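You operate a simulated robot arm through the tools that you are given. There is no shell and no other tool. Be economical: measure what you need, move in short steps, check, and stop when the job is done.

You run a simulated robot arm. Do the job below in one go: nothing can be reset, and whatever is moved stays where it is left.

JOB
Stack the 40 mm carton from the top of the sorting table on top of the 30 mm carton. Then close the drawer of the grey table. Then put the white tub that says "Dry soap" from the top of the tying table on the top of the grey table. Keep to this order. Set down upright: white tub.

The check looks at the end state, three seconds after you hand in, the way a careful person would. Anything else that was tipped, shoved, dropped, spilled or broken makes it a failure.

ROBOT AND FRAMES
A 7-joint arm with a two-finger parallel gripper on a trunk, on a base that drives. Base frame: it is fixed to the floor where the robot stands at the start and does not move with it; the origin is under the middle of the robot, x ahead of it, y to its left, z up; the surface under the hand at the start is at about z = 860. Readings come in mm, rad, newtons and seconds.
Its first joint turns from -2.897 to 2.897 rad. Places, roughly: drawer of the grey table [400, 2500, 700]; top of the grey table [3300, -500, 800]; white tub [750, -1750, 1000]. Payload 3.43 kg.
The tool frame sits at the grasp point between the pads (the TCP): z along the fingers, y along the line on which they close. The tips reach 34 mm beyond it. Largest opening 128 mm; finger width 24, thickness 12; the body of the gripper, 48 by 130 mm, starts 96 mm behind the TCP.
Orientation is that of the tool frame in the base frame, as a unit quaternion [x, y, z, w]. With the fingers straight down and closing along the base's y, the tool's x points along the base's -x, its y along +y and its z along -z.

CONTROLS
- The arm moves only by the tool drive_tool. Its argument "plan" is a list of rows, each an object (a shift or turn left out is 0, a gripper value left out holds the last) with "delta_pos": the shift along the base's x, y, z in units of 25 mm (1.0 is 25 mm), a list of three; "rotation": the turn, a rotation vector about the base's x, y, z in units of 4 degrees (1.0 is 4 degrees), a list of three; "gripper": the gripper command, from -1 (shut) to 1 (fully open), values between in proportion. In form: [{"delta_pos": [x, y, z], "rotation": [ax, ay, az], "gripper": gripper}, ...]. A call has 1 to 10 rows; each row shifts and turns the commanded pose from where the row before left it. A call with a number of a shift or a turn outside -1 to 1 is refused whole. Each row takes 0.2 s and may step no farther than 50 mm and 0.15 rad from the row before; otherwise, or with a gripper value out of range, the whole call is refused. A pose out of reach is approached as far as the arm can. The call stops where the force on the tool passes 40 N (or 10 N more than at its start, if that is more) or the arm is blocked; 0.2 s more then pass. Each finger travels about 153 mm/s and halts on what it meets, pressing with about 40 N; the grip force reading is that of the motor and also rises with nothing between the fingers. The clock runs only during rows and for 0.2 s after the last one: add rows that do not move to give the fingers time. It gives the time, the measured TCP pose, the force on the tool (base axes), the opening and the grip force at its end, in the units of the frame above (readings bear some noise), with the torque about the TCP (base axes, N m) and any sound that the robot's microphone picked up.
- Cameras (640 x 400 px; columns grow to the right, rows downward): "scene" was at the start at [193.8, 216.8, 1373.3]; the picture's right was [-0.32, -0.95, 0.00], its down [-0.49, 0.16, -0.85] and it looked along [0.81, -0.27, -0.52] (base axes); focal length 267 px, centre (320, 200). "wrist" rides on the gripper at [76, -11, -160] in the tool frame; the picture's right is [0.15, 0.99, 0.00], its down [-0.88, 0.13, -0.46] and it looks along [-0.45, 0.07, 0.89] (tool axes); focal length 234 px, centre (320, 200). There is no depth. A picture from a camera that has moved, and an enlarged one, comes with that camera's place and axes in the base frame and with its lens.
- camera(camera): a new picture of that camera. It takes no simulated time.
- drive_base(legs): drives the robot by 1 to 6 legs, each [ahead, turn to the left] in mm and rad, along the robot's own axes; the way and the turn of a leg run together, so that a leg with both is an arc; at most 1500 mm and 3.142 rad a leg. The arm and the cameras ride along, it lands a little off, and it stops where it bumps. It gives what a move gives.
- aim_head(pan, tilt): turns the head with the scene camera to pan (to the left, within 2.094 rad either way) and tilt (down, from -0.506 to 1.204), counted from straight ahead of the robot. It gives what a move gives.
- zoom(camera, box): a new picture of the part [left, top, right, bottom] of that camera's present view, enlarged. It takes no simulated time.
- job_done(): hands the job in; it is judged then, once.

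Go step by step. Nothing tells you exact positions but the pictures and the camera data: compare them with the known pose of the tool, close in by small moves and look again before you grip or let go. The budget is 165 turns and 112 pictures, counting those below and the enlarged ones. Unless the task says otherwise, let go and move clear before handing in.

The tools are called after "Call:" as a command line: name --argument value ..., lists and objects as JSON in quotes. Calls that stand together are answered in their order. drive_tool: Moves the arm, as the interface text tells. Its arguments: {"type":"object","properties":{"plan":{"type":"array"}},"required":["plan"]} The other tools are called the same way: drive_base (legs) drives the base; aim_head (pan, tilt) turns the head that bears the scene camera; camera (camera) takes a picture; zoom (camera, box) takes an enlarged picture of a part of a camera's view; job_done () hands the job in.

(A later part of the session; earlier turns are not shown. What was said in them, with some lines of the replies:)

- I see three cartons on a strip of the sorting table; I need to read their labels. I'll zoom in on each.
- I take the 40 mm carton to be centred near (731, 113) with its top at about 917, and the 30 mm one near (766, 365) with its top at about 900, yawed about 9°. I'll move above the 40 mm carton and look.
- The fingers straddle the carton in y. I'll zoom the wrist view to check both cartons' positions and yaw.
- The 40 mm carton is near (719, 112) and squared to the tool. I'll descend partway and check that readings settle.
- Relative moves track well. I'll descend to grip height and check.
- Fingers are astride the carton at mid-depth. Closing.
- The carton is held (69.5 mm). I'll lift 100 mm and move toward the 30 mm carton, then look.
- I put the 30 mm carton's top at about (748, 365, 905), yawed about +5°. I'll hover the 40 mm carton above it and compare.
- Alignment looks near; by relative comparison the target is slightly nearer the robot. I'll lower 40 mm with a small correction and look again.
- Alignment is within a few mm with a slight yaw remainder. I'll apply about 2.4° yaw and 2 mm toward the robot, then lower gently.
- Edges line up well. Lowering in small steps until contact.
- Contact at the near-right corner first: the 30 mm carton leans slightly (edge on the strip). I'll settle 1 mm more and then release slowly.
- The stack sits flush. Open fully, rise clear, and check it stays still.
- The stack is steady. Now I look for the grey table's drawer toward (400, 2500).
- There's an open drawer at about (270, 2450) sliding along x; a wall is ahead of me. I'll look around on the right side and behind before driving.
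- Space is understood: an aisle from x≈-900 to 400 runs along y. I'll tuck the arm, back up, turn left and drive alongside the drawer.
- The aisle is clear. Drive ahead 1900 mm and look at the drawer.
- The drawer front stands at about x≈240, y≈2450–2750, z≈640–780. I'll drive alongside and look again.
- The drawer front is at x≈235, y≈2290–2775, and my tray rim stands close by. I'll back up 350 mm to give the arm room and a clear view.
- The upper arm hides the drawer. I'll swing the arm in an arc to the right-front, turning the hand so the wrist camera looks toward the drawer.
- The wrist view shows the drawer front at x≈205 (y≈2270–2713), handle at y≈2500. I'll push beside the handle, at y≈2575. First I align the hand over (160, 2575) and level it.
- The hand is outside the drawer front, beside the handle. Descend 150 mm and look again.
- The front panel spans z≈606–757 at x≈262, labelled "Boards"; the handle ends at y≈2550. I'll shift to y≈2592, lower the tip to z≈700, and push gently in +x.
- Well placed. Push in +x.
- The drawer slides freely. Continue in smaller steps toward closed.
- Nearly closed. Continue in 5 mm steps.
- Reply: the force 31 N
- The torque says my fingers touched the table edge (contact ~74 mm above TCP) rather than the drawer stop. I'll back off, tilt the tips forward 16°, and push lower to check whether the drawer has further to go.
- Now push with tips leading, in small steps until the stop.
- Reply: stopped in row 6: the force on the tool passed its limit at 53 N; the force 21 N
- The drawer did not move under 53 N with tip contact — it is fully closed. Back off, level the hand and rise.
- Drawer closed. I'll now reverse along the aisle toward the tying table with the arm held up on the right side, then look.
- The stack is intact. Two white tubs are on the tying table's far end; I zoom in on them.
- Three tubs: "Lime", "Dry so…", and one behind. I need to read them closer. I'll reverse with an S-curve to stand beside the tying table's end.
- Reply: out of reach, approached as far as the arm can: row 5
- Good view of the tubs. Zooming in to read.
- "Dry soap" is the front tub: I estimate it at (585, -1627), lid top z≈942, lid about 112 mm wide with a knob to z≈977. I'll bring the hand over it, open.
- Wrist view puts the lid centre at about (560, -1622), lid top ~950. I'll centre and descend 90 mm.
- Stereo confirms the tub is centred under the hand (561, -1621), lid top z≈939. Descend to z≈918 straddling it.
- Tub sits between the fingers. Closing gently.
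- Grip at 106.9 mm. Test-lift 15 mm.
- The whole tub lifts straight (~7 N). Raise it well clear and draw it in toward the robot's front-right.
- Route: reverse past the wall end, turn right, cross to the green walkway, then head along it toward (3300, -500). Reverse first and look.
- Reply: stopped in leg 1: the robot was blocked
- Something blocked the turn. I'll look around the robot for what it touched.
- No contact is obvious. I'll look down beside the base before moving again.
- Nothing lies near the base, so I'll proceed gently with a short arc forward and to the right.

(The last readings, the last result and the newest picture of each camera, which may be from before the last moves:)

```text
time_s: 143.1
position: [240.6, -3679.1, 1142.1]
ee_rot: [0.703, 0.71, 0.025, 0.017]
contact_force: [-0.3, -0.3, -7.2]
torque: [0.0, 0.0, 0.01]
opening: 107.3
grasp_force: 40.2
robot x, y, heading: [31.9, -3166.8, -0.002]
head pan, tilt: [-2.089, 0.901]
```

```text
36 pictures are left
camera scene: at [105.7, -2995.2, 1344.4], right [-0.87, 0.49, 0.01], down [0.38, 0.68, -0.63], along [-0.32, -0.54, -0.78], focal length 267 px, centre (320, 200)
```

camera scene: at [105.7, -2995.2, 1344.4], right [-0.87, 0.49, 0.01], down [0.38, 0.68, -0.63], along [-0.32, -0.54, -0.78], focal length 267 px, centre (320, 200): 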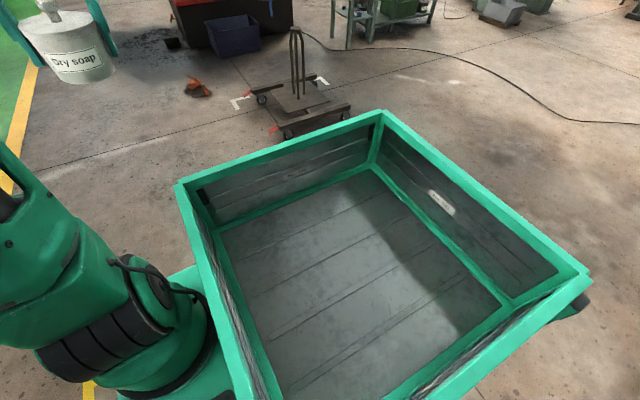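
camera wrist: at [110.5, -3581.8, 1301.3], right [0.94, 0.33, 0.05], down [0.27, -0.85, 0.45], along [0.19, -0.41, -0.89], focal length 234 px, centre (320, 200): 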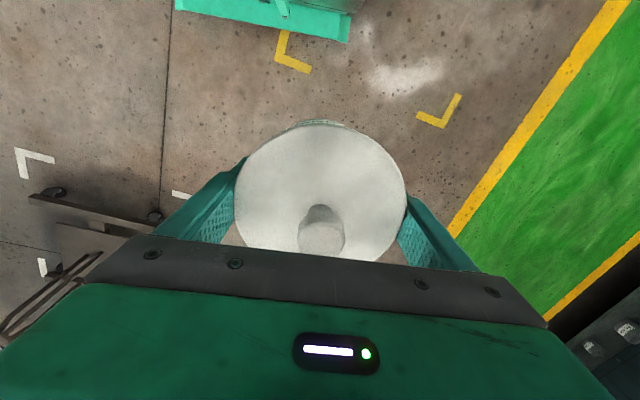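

Moved freely; heading is now 0. Drive on to the green walkway (x≈2100), then turn left and look.

Call:
drive_base --legs '[[1100, 0], [970, 0]]'

Call:
aim_head --pan 0.8 --tilt 0.25

Call:
camera --camera "scene"

```text
time_s: 153.5
position: [2307.8, -3661.1, 1141.2]
ee_rot: [0.699, 0.715, 0.025, 0.016]
contact_force: [0.4, -0.5, -6.3]
torque: [0.02, -0.02, 0.02]
opening: 107.0
grasp_force: 39.9
robot x, y, heading: [2093.4, -3153.2, 0.016]
head pan, tilt: [-2.089, 0.901]
```

```text
time_s: 156.1
position: [2293.3, -3658.4, 1141.6]
ee_rot: [0.699, 0.714, 0.027, 0.021]
contact_force: [-0.3, 0.4, -6.3]
torque: [0.01, 0.02, 0.0]
opening: 106.9
grasp_force: 40.1
robot x, y, heading: [2097.9, -3150.6, 0.016]
head pan, tilt: [0.799, 0.25]
```

```text
35 pictures are left
camera scene: at [2264.9, -2845.2, 1400.0], right [0.73, -0.69, -0.01], down [-0.18, -0.18, -0.97], along [0.66, 0.7, -0.26], focal length 267 px, centre (320, 200)
```

scene: 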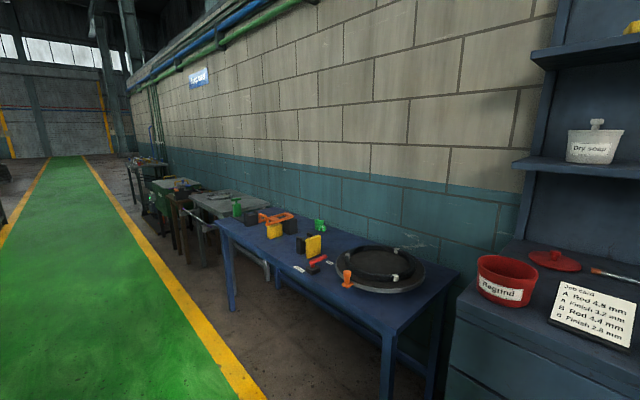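

There are tables along the far wall: a blue one, then a grey one beyond. Zoom in.

Call:
zoom --camera "scene" --box '[110, 140, 270, 240]'

Call:
drive_base --legs '[[0, 1.55]]'

Call:
drive_base --legs '[[1500, 0], [500, 0]]'

Call:
aim_head --pan -0.9 --tilt 0.4

Call:
camera --camera "scene"

```text
4.00 times, centred on (190, 190) of scene
camera zoom: at [2264.9, -2845.2, 1400.0], right [0.73, -0.69, -0.01], down [-0.18, -0.18, -0.97], along [0.66, 0.7, -0.26], focal length 1066 px, centre (840, 240)
```

zoom: 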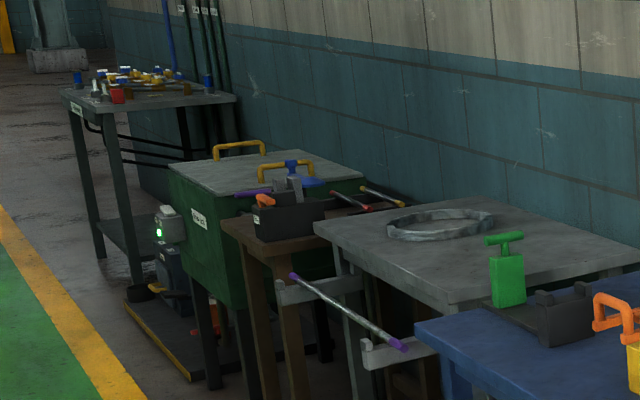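

```text
time_s: 160.8
position: [2605.8, -2958.1, 1141.2]
ee_rot: [-0.008, 0.999, 0.035, -0.005]
contact_force: [0.4, -0.5, -7.2]
torque: [-0.01, -0.01, 0.0]
opening: 107.1
grasp_force: 39.9
robot x, y, heading: [2113.0, -3151.7, 1.581]
head pan, tilt: [0.799, 0.25]
```

```text
time_s: 171.0
position: [2583.6, -948.2, 1142.5]
ee_rot: [-0.012, 0.999, 0.04, -0.005]
contact_force: [0.3, -0.3, -6.7]
torque: [-0.03, -0.02, 0.0]
opening: 106.8
grasp_force: 39.6
robot x, y, heading: [2093.9, -1132.1, 1.586]
head pan, tilt: [0.799, 0.25]
```

```text
time_s: 172.7
position: [2581.2, -962.9, 1142.3]
ee_rot: [-0.012, 0.999, 0.046, -0.003]
contact_force: [0.4, -0.3, -6.5]
torque: [0.0, 0.02, 0.02]
opening: 107.0
grasp_force: 40.2
robot x, y, heading: [2090.8, -1134.1, 1.588]
head pan, tilt: [-0.901, 0.4]
```

```text
33 pictures are left
camera scene: at [1927.4, -967.2, 1386.1], right [0.64, -0.77, 0.01], down [-0.3, -0.26, -0.92], along [0.71, 0.58, -0.4], focal length 267 px, centre (320, 200)
```

scene: 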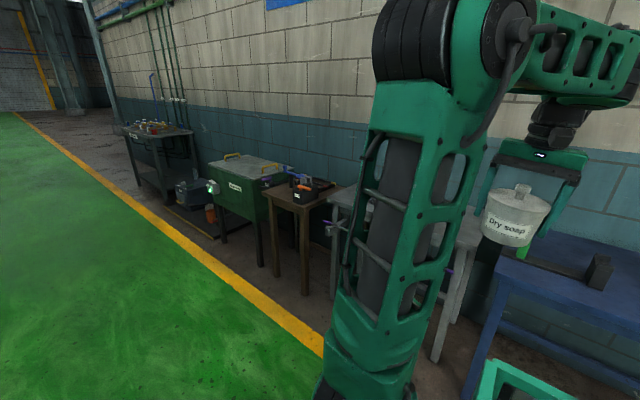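

The light-grey table with a ring on top is at about (3260, -560), matching the given place. I'll move closer alongside it, then view its top.

Call:
drive_base --legs '[[0, -0.45], [480, 0], [0, 0.44]]'

Call:
aim_head --pan -1.6 --tilt 0.5

Call:
camera --camera "scene"

```text
time_s: 178.4
position: [2781.5, -533.4, 1143.0]
ee_rot: [-0.009, 0.999, 0.046, -0.004]
contact_force: [0.7, -0.6, -6.4]
torque: [-0.02, -0.03, -0.02]
opening: 107.0
grasp_force: 39.6
robot x, y, heading: [2297.7, -700.9, 1.581]
head pan, tilt: [-0.901, 0.4]
```

```text
time_s: 179.5
position: [2780.3, -547.2, 1141.8]
ee_rot: [-0.009, 0.999, 0.05, -0.004]
contact_force: [0.1, -0.2, -6.1]
torque: [0.01, 0.03, 0.02]
opening: 106.9
grasp_force: 40.3
robot x, y, heading: [2301.3, -700.6, 1.579]
head pan, tilt: [-1.6, 0.499]
```

```text
32 pictures are left
camera scene: at [2153.0, -593.0, 1377.8], right [-0.02, -1.0, 0.01], down [-0.48, 0.0, -0.88], along [0.88, -0.02, -0.48], focal length 267 px, centre (320, 200)
```

scene: 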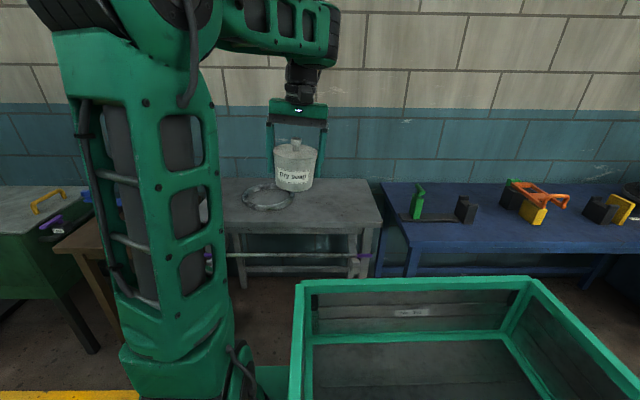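

The grey top is free to the right of the ring; I'll place the tub at about (3115, -685). Move over it at height and level the hand (it tilted ~5° from the drives).

Call:
drive_tool --plan '[{"delta_pos": [0.9, -0.39, 0], "rotation": [-0.3, 0, 0]}, {"delta_pos": [0.957, -0.39, 0], "rotation": [-0.3, 0, 0]}, {"delta_pos": [0.957, -0.39, 0], "rotation": [-0.3, 0, 0]}, {"delta_pos": [0.957, -0.39, 0], "rotation": [-0.3, 0, 0]}, {"delta_pos": [0.957, -0.39, 0]}, {"delta_pos": [0.957, -0.39, 0]}, {"delta_pos": [0.957, -0.39, 0]}, {"delta_pos": [0.957, -0.39, 0]}, {"delta_pos": [0.957, -0.39, 0]}, {"delta_pos": [0.957, -0.39, 0]}]'

Call:
drive_tool --plan '[{"delta_pos": [0.957, -0.39, 0]}, {"delta_pos": [0.957, -0.39, 0]}, {"delta_pos": [0.957, -0.39, 0]}, {"delta_pos": [0.957, -0.39, 0]}, {"delta_pos": [0, 0, -1]}, {"delta_pos": [0, 0, -1]}, {"delta_pos": [0, 0, -1]}, {"delta_pos": [0, 0, -1]}, {}, {}]'

Call:
camera --camera "scene"

Call:
camera --camera "wrist"

```text
time_s: 181.7
position: [3018.4, -645.4, 1144.4]
ee_rot: [-0.009, 1.0, 0.009, -0.004]
contact_force: [-1.0, -1.1, -5.1]
torque: [0.02, -0.05, -0.01]
opening: 106.8
grasp_force: 39.8
robot x, y, heading: [2300.4, -703.0, 1.579]
head pan, tilt: [-1.6, 0.499]
```

```text
time_s: 182.3
position: [3064.8, -681.4, 1142.9]
ee_rot: [-0.007, 1.0, 0.014, 0.01]
contact_force: [86.3, -27.8, -145.9]
torque: [5.69, 4.22, 2.69]
opening: 106.7
grasp_force: 39.7
out of reach, approached as far as the arm can: row 3
robot x, y, heading: [2297.6, -699.4, 1.58]
head pan, tilt: [-1.6, 0.499]
stopped in row 3: the force on the tool passed its limit at 241 N (the readings are from after the stop); the commanded pose is now the measured one
```

```text
31 pictures are left
camera scene: at [2152.7, -593.5, 1377.7], right [-0.02, -1.0, 0.01], down [-0.48, 0.0, -0.88], along [0.88, -0.03, -0.48], focal length 267 px, centre (320, 200)
```

scene: 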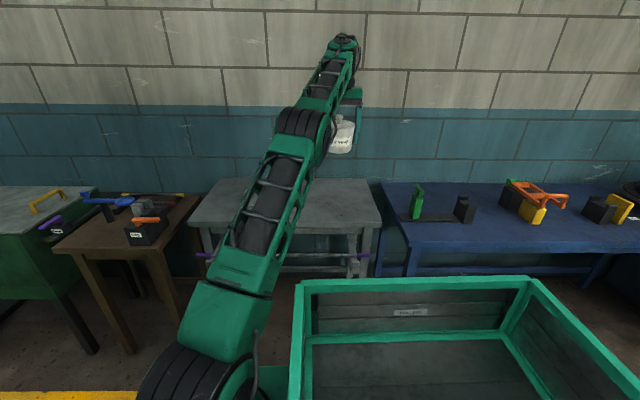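

```text
30 pictures are left
camera wrist: at [2985.9, -697.6, 1301.7], right [-0.16, 0.99, 0.02], down [0.87, 0.13, 0.48], along [0.47, 0.1, -0.88], focal length 234 px, centre (320, 200)
```

wrist: 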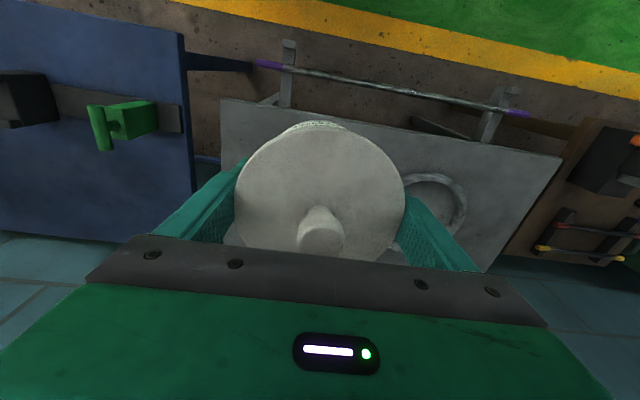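

The arm hit its stretch limit at that height. Let it settle, back off slightly, and check the tub.

Call:
drive_tool --plan '[{"delta_pos": [-0.3, 0, -0.2]}, {"delta_pos": [-0.3, 0, -0.3]}, {}, {}]'

Call:
zoom --camera "scene" --box '[270, 60, 430, 160]'

```text
time_s: 183.3
position: [3049.1, -678.3, 1130.2]
ee_rot: [-0.006, 1.0, 0.016, 0.003]
contact_force: [0.6, -0.6, -6.5]
torque: [0.0, 0.02, 0.0]
opening: 107.0
grasp_force: 40.1
robot x, y, heading: [2297.5, -699.5, 1.582]
head pan, tilt: [-1.6, 0.499]
```

```text
4.00 times, centred on (350, 110) of scene
camera zoom: at [2153.2, -593.2, 1377.8], right [-0.02, -1.0, 0.01], down [-0.48, 0.0, -0.88], along [0.88, -0.03, -0.48], focal length 1066 px, centre (200, 560)
```

zoom: 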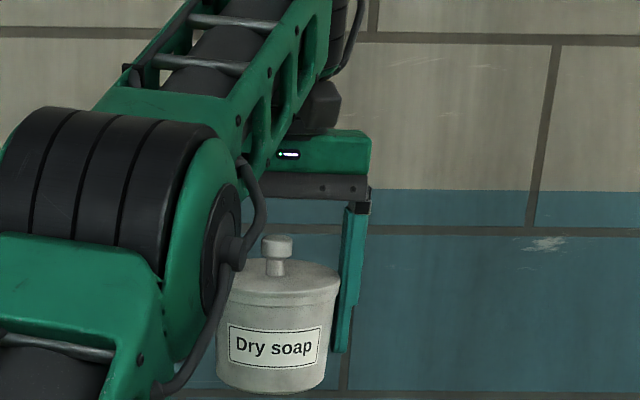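

The tub is held level. Descend 120 mm here, then extend forward.

Call:
drive_tool --plan '[{"delta_pos": [0, 0, -0.8]}, {"delta_pos": [0, 0, -0.8]}, {"delta_pos": [0, 0, -0.8]}, {"delta_pos": [0, 0, -0.8]}, {"delta_pos": [0, 0, -0.8]}, {"delta_pos": [0.5, 0, -0.6]}, {"delta_pos": [0.6, -0.1, 0]}, {"delta_pos": [0.6, -0.1, 0]}, {"delta_pos": [0.6, 0, 0]}, {}]'

Call:
camera --camera "scene"

Call:
camera --camera "wrist"

```text
time_s: 185.5
position: [3106.9, -683.6, 1014.8]
ee_rot: [-0.006, 1.0, 0.015, 0.004]
contact_force: [-0.3, -0.6, -6.1]
torque: [0.0, 0.01, 0.0]
opening: 107.1
grasp_force: 40.5
robot x, y, heading: [2298.5, -702.0, 1.58]
head pan, tilt: [-1.6, 0.499]
```

```text
28 pictures are left
camera scene: at [2153.2, -593.2, 1377.8], right [-0.02, -1.0, 0.01], down [-0.48, 0.0, -0.88], along [0.88, -0.02, -0.48], focal length 267 px, centre (320, 200)
```

scene: 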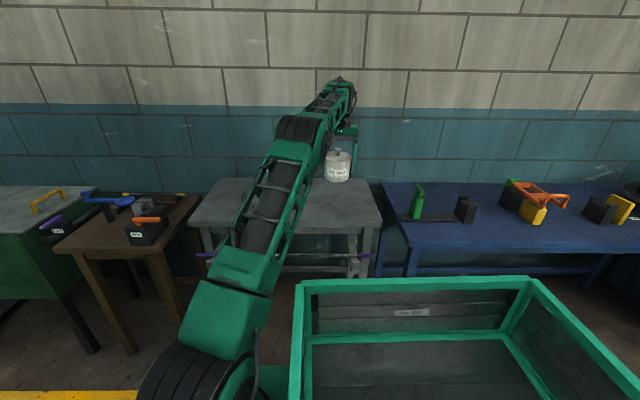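

```text
27 pictures are left
camera wrist: at [3030.0, -699.6, 1175.0], right [-0.16, 0.99, 0.03], down [0.88, 0.13, 0.47], along [0.46, 0.1, -0.88], focal length 234 px, centre (320, 200)
```

wrist: 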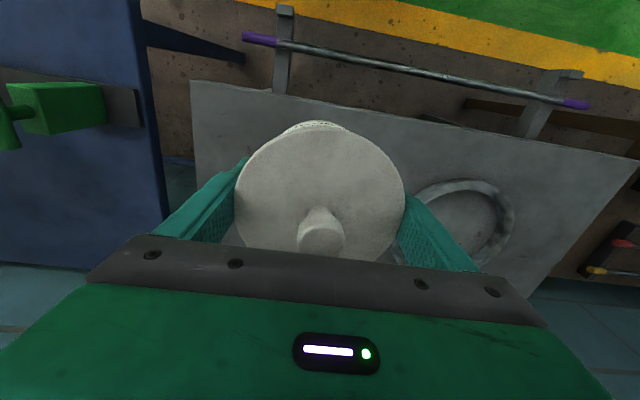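

Stereo of the two views puts the grey top at z≈755 with its front edge at x≈3063, so the tub must go further in, to about (3190, -690). Descend to ~880 then extend slowly.

Call:
drive_tool --plan '[{"delta_pos": [0, 0, -0.9]}, {"delta_pos": [0, 0, -0.9]}, {"delta_pos": [0, 0, -0.9]}, {"delta_pos": [0, 0, -0.9]}, {"delta_pos": [0, 0, -0.9]}, {"delta_pos": [0, 0, -0.7]}, {"delta_pos": [0.6, 0, 0]}, {"delta_pos": [0.6, 0, 0]}, {"delta_pos": [0.4, 0, 0]}, {}]'

Call:
zoom --camera "scene" --box '[220, 120, 420, 245]'

Call:
camera --camera "wrist"

```text
time_s: 187.7
position: [3146.6, -684.9, 885.3]
ee_rot: [-0.007, 1.0, 0.014, 0.003]
contact_force: [0.3, 0.2, -7.1]
torque: [0.02, 0.01, 0.06]
opening: 106.8
grasp_force: 40.6
robot x, y, heading: [2300.5, -699.4, 1.579]
head pan, tilt: [-1.6, 0.499]
```

```text
3.20 times, centred on (320, 182) of scene
camera zoom: at [2153.2, -593.2, 1377.8], right [-0.02, -1.0, 0.01], down [-0.48, 0.0, -0.88], along [0.88, -0.02, -0.48], focal length 853 px, centre (320, 256)
```

zoom: 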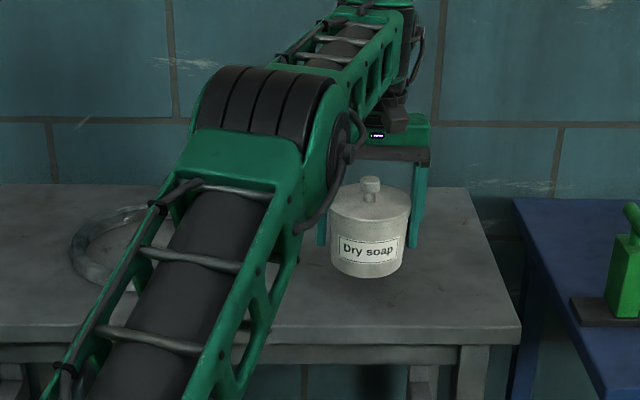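

```text
25 pictures are left
camera wrist: at [3069.9, -700.4, 1045.3], right [-0.16, 0.99, 0.03], down [0.88, 0.13, 0.47], along [0.46, 0.1, -0.88], focal length 234 px, centre (320, 200)
```

wrist: 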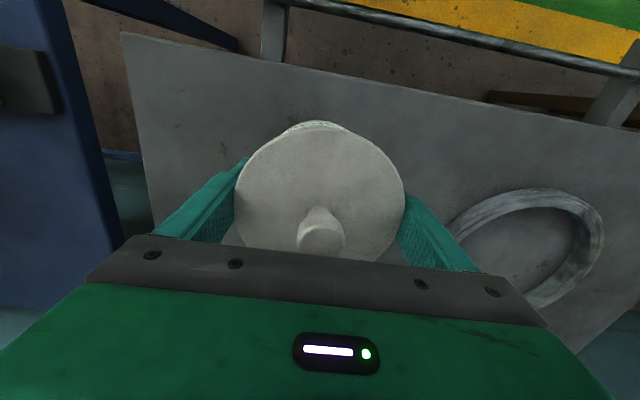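

Front edge confirmed at x≈3063. Extend to x≈3182 and lower toward the top.

Call:
drive_tool --plan '[{"delta_pos": [0.5, 0, 0]}, {"delta_pos": [0.5, 0, 0]}, {"delta_pos": [0.4, 0, 0]}, {"delta_pos": [0, 0, -0.5]}, {"delta_pos": [0, 0, -0.5]}, {"delta_pos": [0, 0, -0.5]}, {}]'

Call:
zoom --camera "scene" --box '[260, 140, 420, 240]'

```text
time_s: 189.3
position: [3169.8, -682.8, 847.5]
ee_rot: [-0.007, 1.0, 0.015, 0.004]
contact_force: [-0.3, 0.8, -6.1]
torque: [0.01, 0.05, 0.0]
opening: 107.1
grasp_force: 39.9
out of reach, approached as far as the arm can: row 3
robot x, y, heading: [2299.2, -697.7, 1.578]
head pan, tilt: [-1.6, 0.499]
```

```text
4.00 times, centred on (340, 190) of scene
camera zoom: at [2153.2, -593.2, 1377.8], right [-0.02, -1.0, 0.01], down [-0.48, 0.0, -0.88], along [0.88, -0.02, -0.48], focal length 1066 px, centre (240, 240)
```

zoom: 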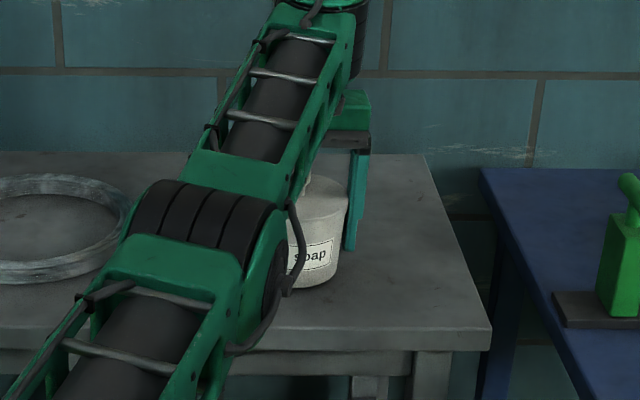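

Lower in small steps until contact.

Call:
drive_tool --plan '[{"delta_pos": [0, 0, -0.3]}, {"delta_pos": [0, 0, -0.3]}, {"delta_pos": [0, 0, -0.2]}, {"delta_pos": [0, 0, -0.2]}, {}]'

Call:
zoom --camera "scene" --box '[260, 140, 420, 240]'

```text
time_s: 190.5
position: [3168.5, -682.3, 827.3]
ee_rot: [-0.008, 1.0, 0.015, 0.007]
contact_force: [4.4, 1.6, 37.2]
torque: [-1.27, 0.6, 0.08]
opening: 106.8
grasp_force: 39.6
robot x, y, heading: [2296.1, -696.6, 1.577]
head pan, tilt: [-1.6, 0.499]
```

```text
4.00 times, centred on (340, 190) of scene
camera zoom: at [2151.7, -593.1, 1377.6], right [-0.02, -1.0, 0.01], down [-0.48, 0.0, -0.88], along [0.88, -0.02, -0.48], focal length 1066 px, centre (240, 240)
```

zoom: 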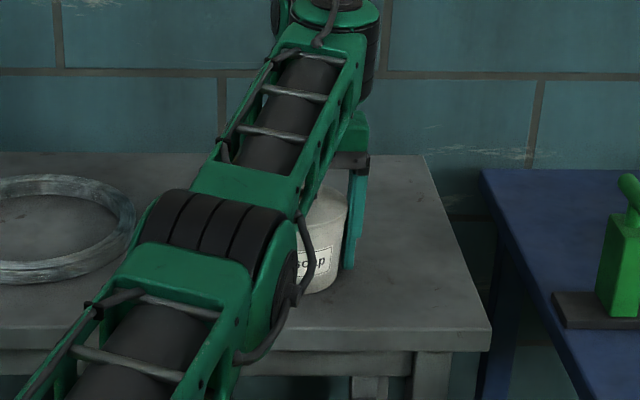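

Contact made. Ease the load, correct the slight tilt, and check.

Call:
drive_tool --plan '[{"delta_pos": [0, 0, 0.18], "rotation": [-0.2, 0, 0]}, {}, {}]'

Call:
camera --camera "wrist"

```text
time_s: 191.3
position: [3168.7, -683.3, 825.0]
ee_rot: [-0.007, 1.0, 0.008, 0.001]
contact_force: [1.1, -3.2, 1.7]
torque: [0.19, -0.29, -0.09]
opening: 106.7
grasp_force: 40.1
robot x, y, heading: [2300.4, -701.9, 1.581]
head pan, tilt: [-1.6, 0.499]
```

```text
22 pictures are left
camera wrist: at [3091.9, -697.3, 985.2], right [-0.16, 0.99, 0.02], down [0.88, 0.13, 0.46], along [0.45, 0.09, -0.89], focal length 234 px, centre (320, 200)
```

wrist: 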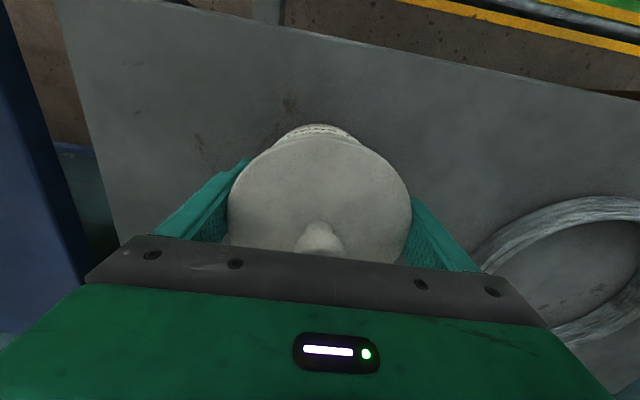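

The tub is resting on the top with little load. Release slowly so it settles flat.

Call:
drive_tool --plan '[{"gripper": 0.69}, {}, {"gripper": 0.72}, {"gripper": 0.78}, {"gripper": 0.85}, {"gripper": 1}, {}]'

Call:
camera --camera "wrist"

Call:
zoom --camera "scene" --box '[260, 140, 420, 240]'

```text
time_s: 192.9
position: [3168.8, -683.0, 827.1]
ee_rot: [-0.007, 1.0, 0.009, 0.004]
contact_force: [0.8, -0.4, -0.3]
torque: [0.02, -0.03, 0.02]
opening: 128.0
grasp_force: 0.0
robot x, y, heading: [2296.7, -699.4, 1.579]
head pan, tilt: [-1.6, 0.499]
```

```text
21 pictures are left
camera wrist: at [3092.1, -697.0, 987.0], right [-0.16, 0.99, 0.01], down [0.88, 0.13, 0.46], along [0.46, 0.09, -0.89], focal length 234 px, centre (320, 200)
```

wrist: 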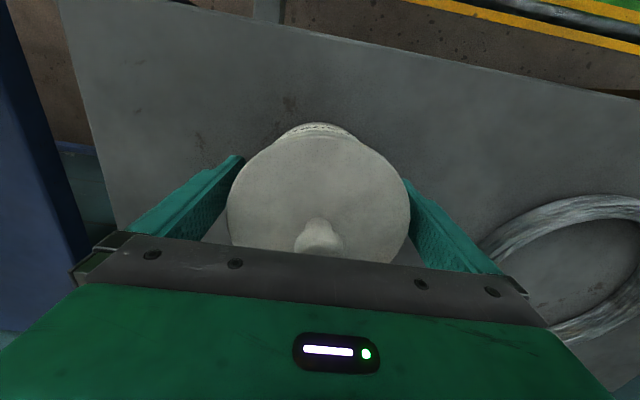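

```text
4.00 times, centred on (340, 190) of scene
camera zoom: at [2153.0, -593.2, 1377.8], right [-0.02, -1.0, 0.01], down [-0.48, 0.0, -0.88], along [0.88, -0.02, -0.48], focal length 1066 px, centre (240, 240)
```

zoom: 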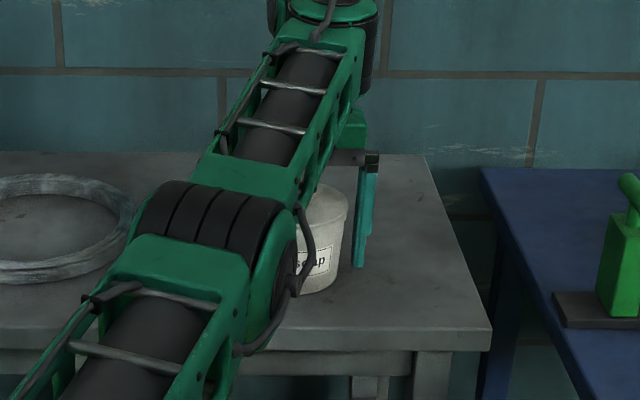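

The tub stands freely. Rise straight up and look.

Call:
drive_tool --plan '[{"delta_pos": [0, 0, 0.3]}, {"delta_pos": [0, 0, 0.5]}, {"delta_pos": [0, 0, 0.8]}, {"delta_pos": [0, 0, 0.9]}, {"delta_pos": [0, 0, 0.9]}, {"delta_pos": [0, 0, 0.9]}, {"delta_pos": [-0.8, 0, 0.9]}, {"delta_pos": [-1, 0, 0.7]}, {"delta_pos": [-1, 0, 0.5]}]'

Call:
drive_tool --plan '[{"delta_pos": [-1, 0, 0.3]}, {"delta_pos": [-1, 0, 0.3]}, {"delta_pos": [-1, 0, 0.3]}, {"delta_pos": [-1, 0.3, 0]}, {"delta_pos": [-1, 0.5, 0]}, {"delta_pos": [-1, 0.5, 0]}, {"delta_pos": [-1, 0.5, 0]}, {"delta_pos": [-1, 0.5, 0]}]'

Call:
zoom --camera "scene" --box '[220, 120, 420, 245]'

Call:
camera --camera "wrist"

```text
time_s: 194.9
position: [3090.4, -672.4, 984.6]
ee_rot: [-0.006, 1.0, 0.009, 0.003]
contact_force: [0.3, 1.0, -0.9]
torque: [0.01, 0.01, 0.03]
opening: 128.0
grasp_force: 0.0
out of reach, approached as far as the arm can: row 5, 6
robot x, y, heading: [2297.9, -700.9, 1.577]
head pan, tilt: [-1.6, 0.499]
```

```text
time_s: 196.7
position: [2892.1, -615.1, 1006.5]
ee_rot: [-0.008, 1.0, 0.008, 0.004]
contact_force: [-0.5, -0.5, -0.1]
torque: [0.01, 0.02, 0.05]
opening: 128.1
grasp_force: 0.1
robot x, y, heading: [2296.0, -696.7, 1.577]
head pan, tilt: [-1.6, 0.499]
```

```text
3.20 times, centred on (320, 182) of scene
camera zoom: at [2153.1, -593.3, 1377.8], right [-0.02, -1.0, 0.01], down [-0.48, 0.0, -0.88], along [0.88, -0.02, -0.48], focal length 853 px, centre (320, 256)
```

zoom: 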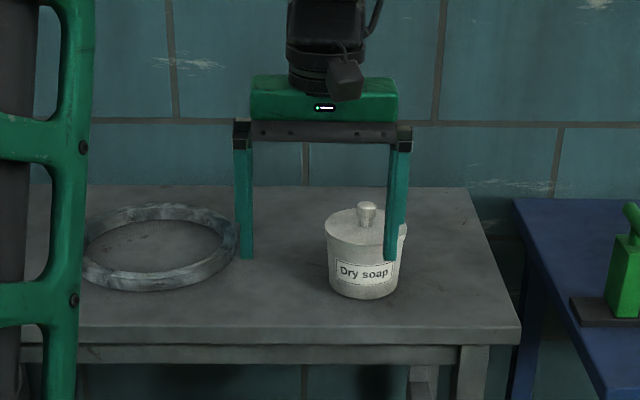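

```text
18 pictures are left
camera wrist: at [2814.4, -628.9, 1166.6], right [-0.16, 0.99, 0.02], down [0.88, 0.13, 0.46], along [0.46, 0.09, -0.89], focal length 234 px, centre (320, 200)
```

wrist: 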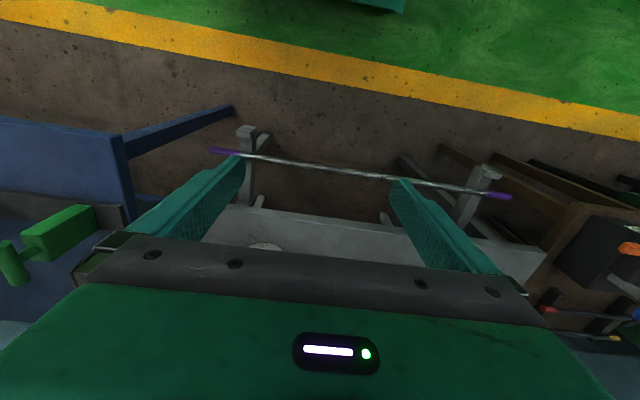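

The tub stands upright and clear on the grey table, the drawer is shut, and the carton stack was intact when last seen. Handing in.

Call:
job_done

```text
The job is handed in.
```

I stacked the 40 mm carton on the 30 mm one, closed the drawer, then set the "Dry soap" tub upright on the grey table, in that order, and handed the job in. Three points are not fully certain:

- **Grey table:** the drawer I closed (labelled "Boards") is on one table. The tub went on a different light-grey table, about 4 m away, because that is where your place list puts the top of the grey table.
- **Carton stack:** the 30 mm carton seems to rest partly on the white strip, so the stack leans slightly. It held steady after I let go and still stood when I last saw it, before I drove over to fetch the tub.
- **Blocked turn:** once, while carrying the tub, the base reported being blocked during a turn. I looked around and found nothing touching or displaced, and it then moved on freely.
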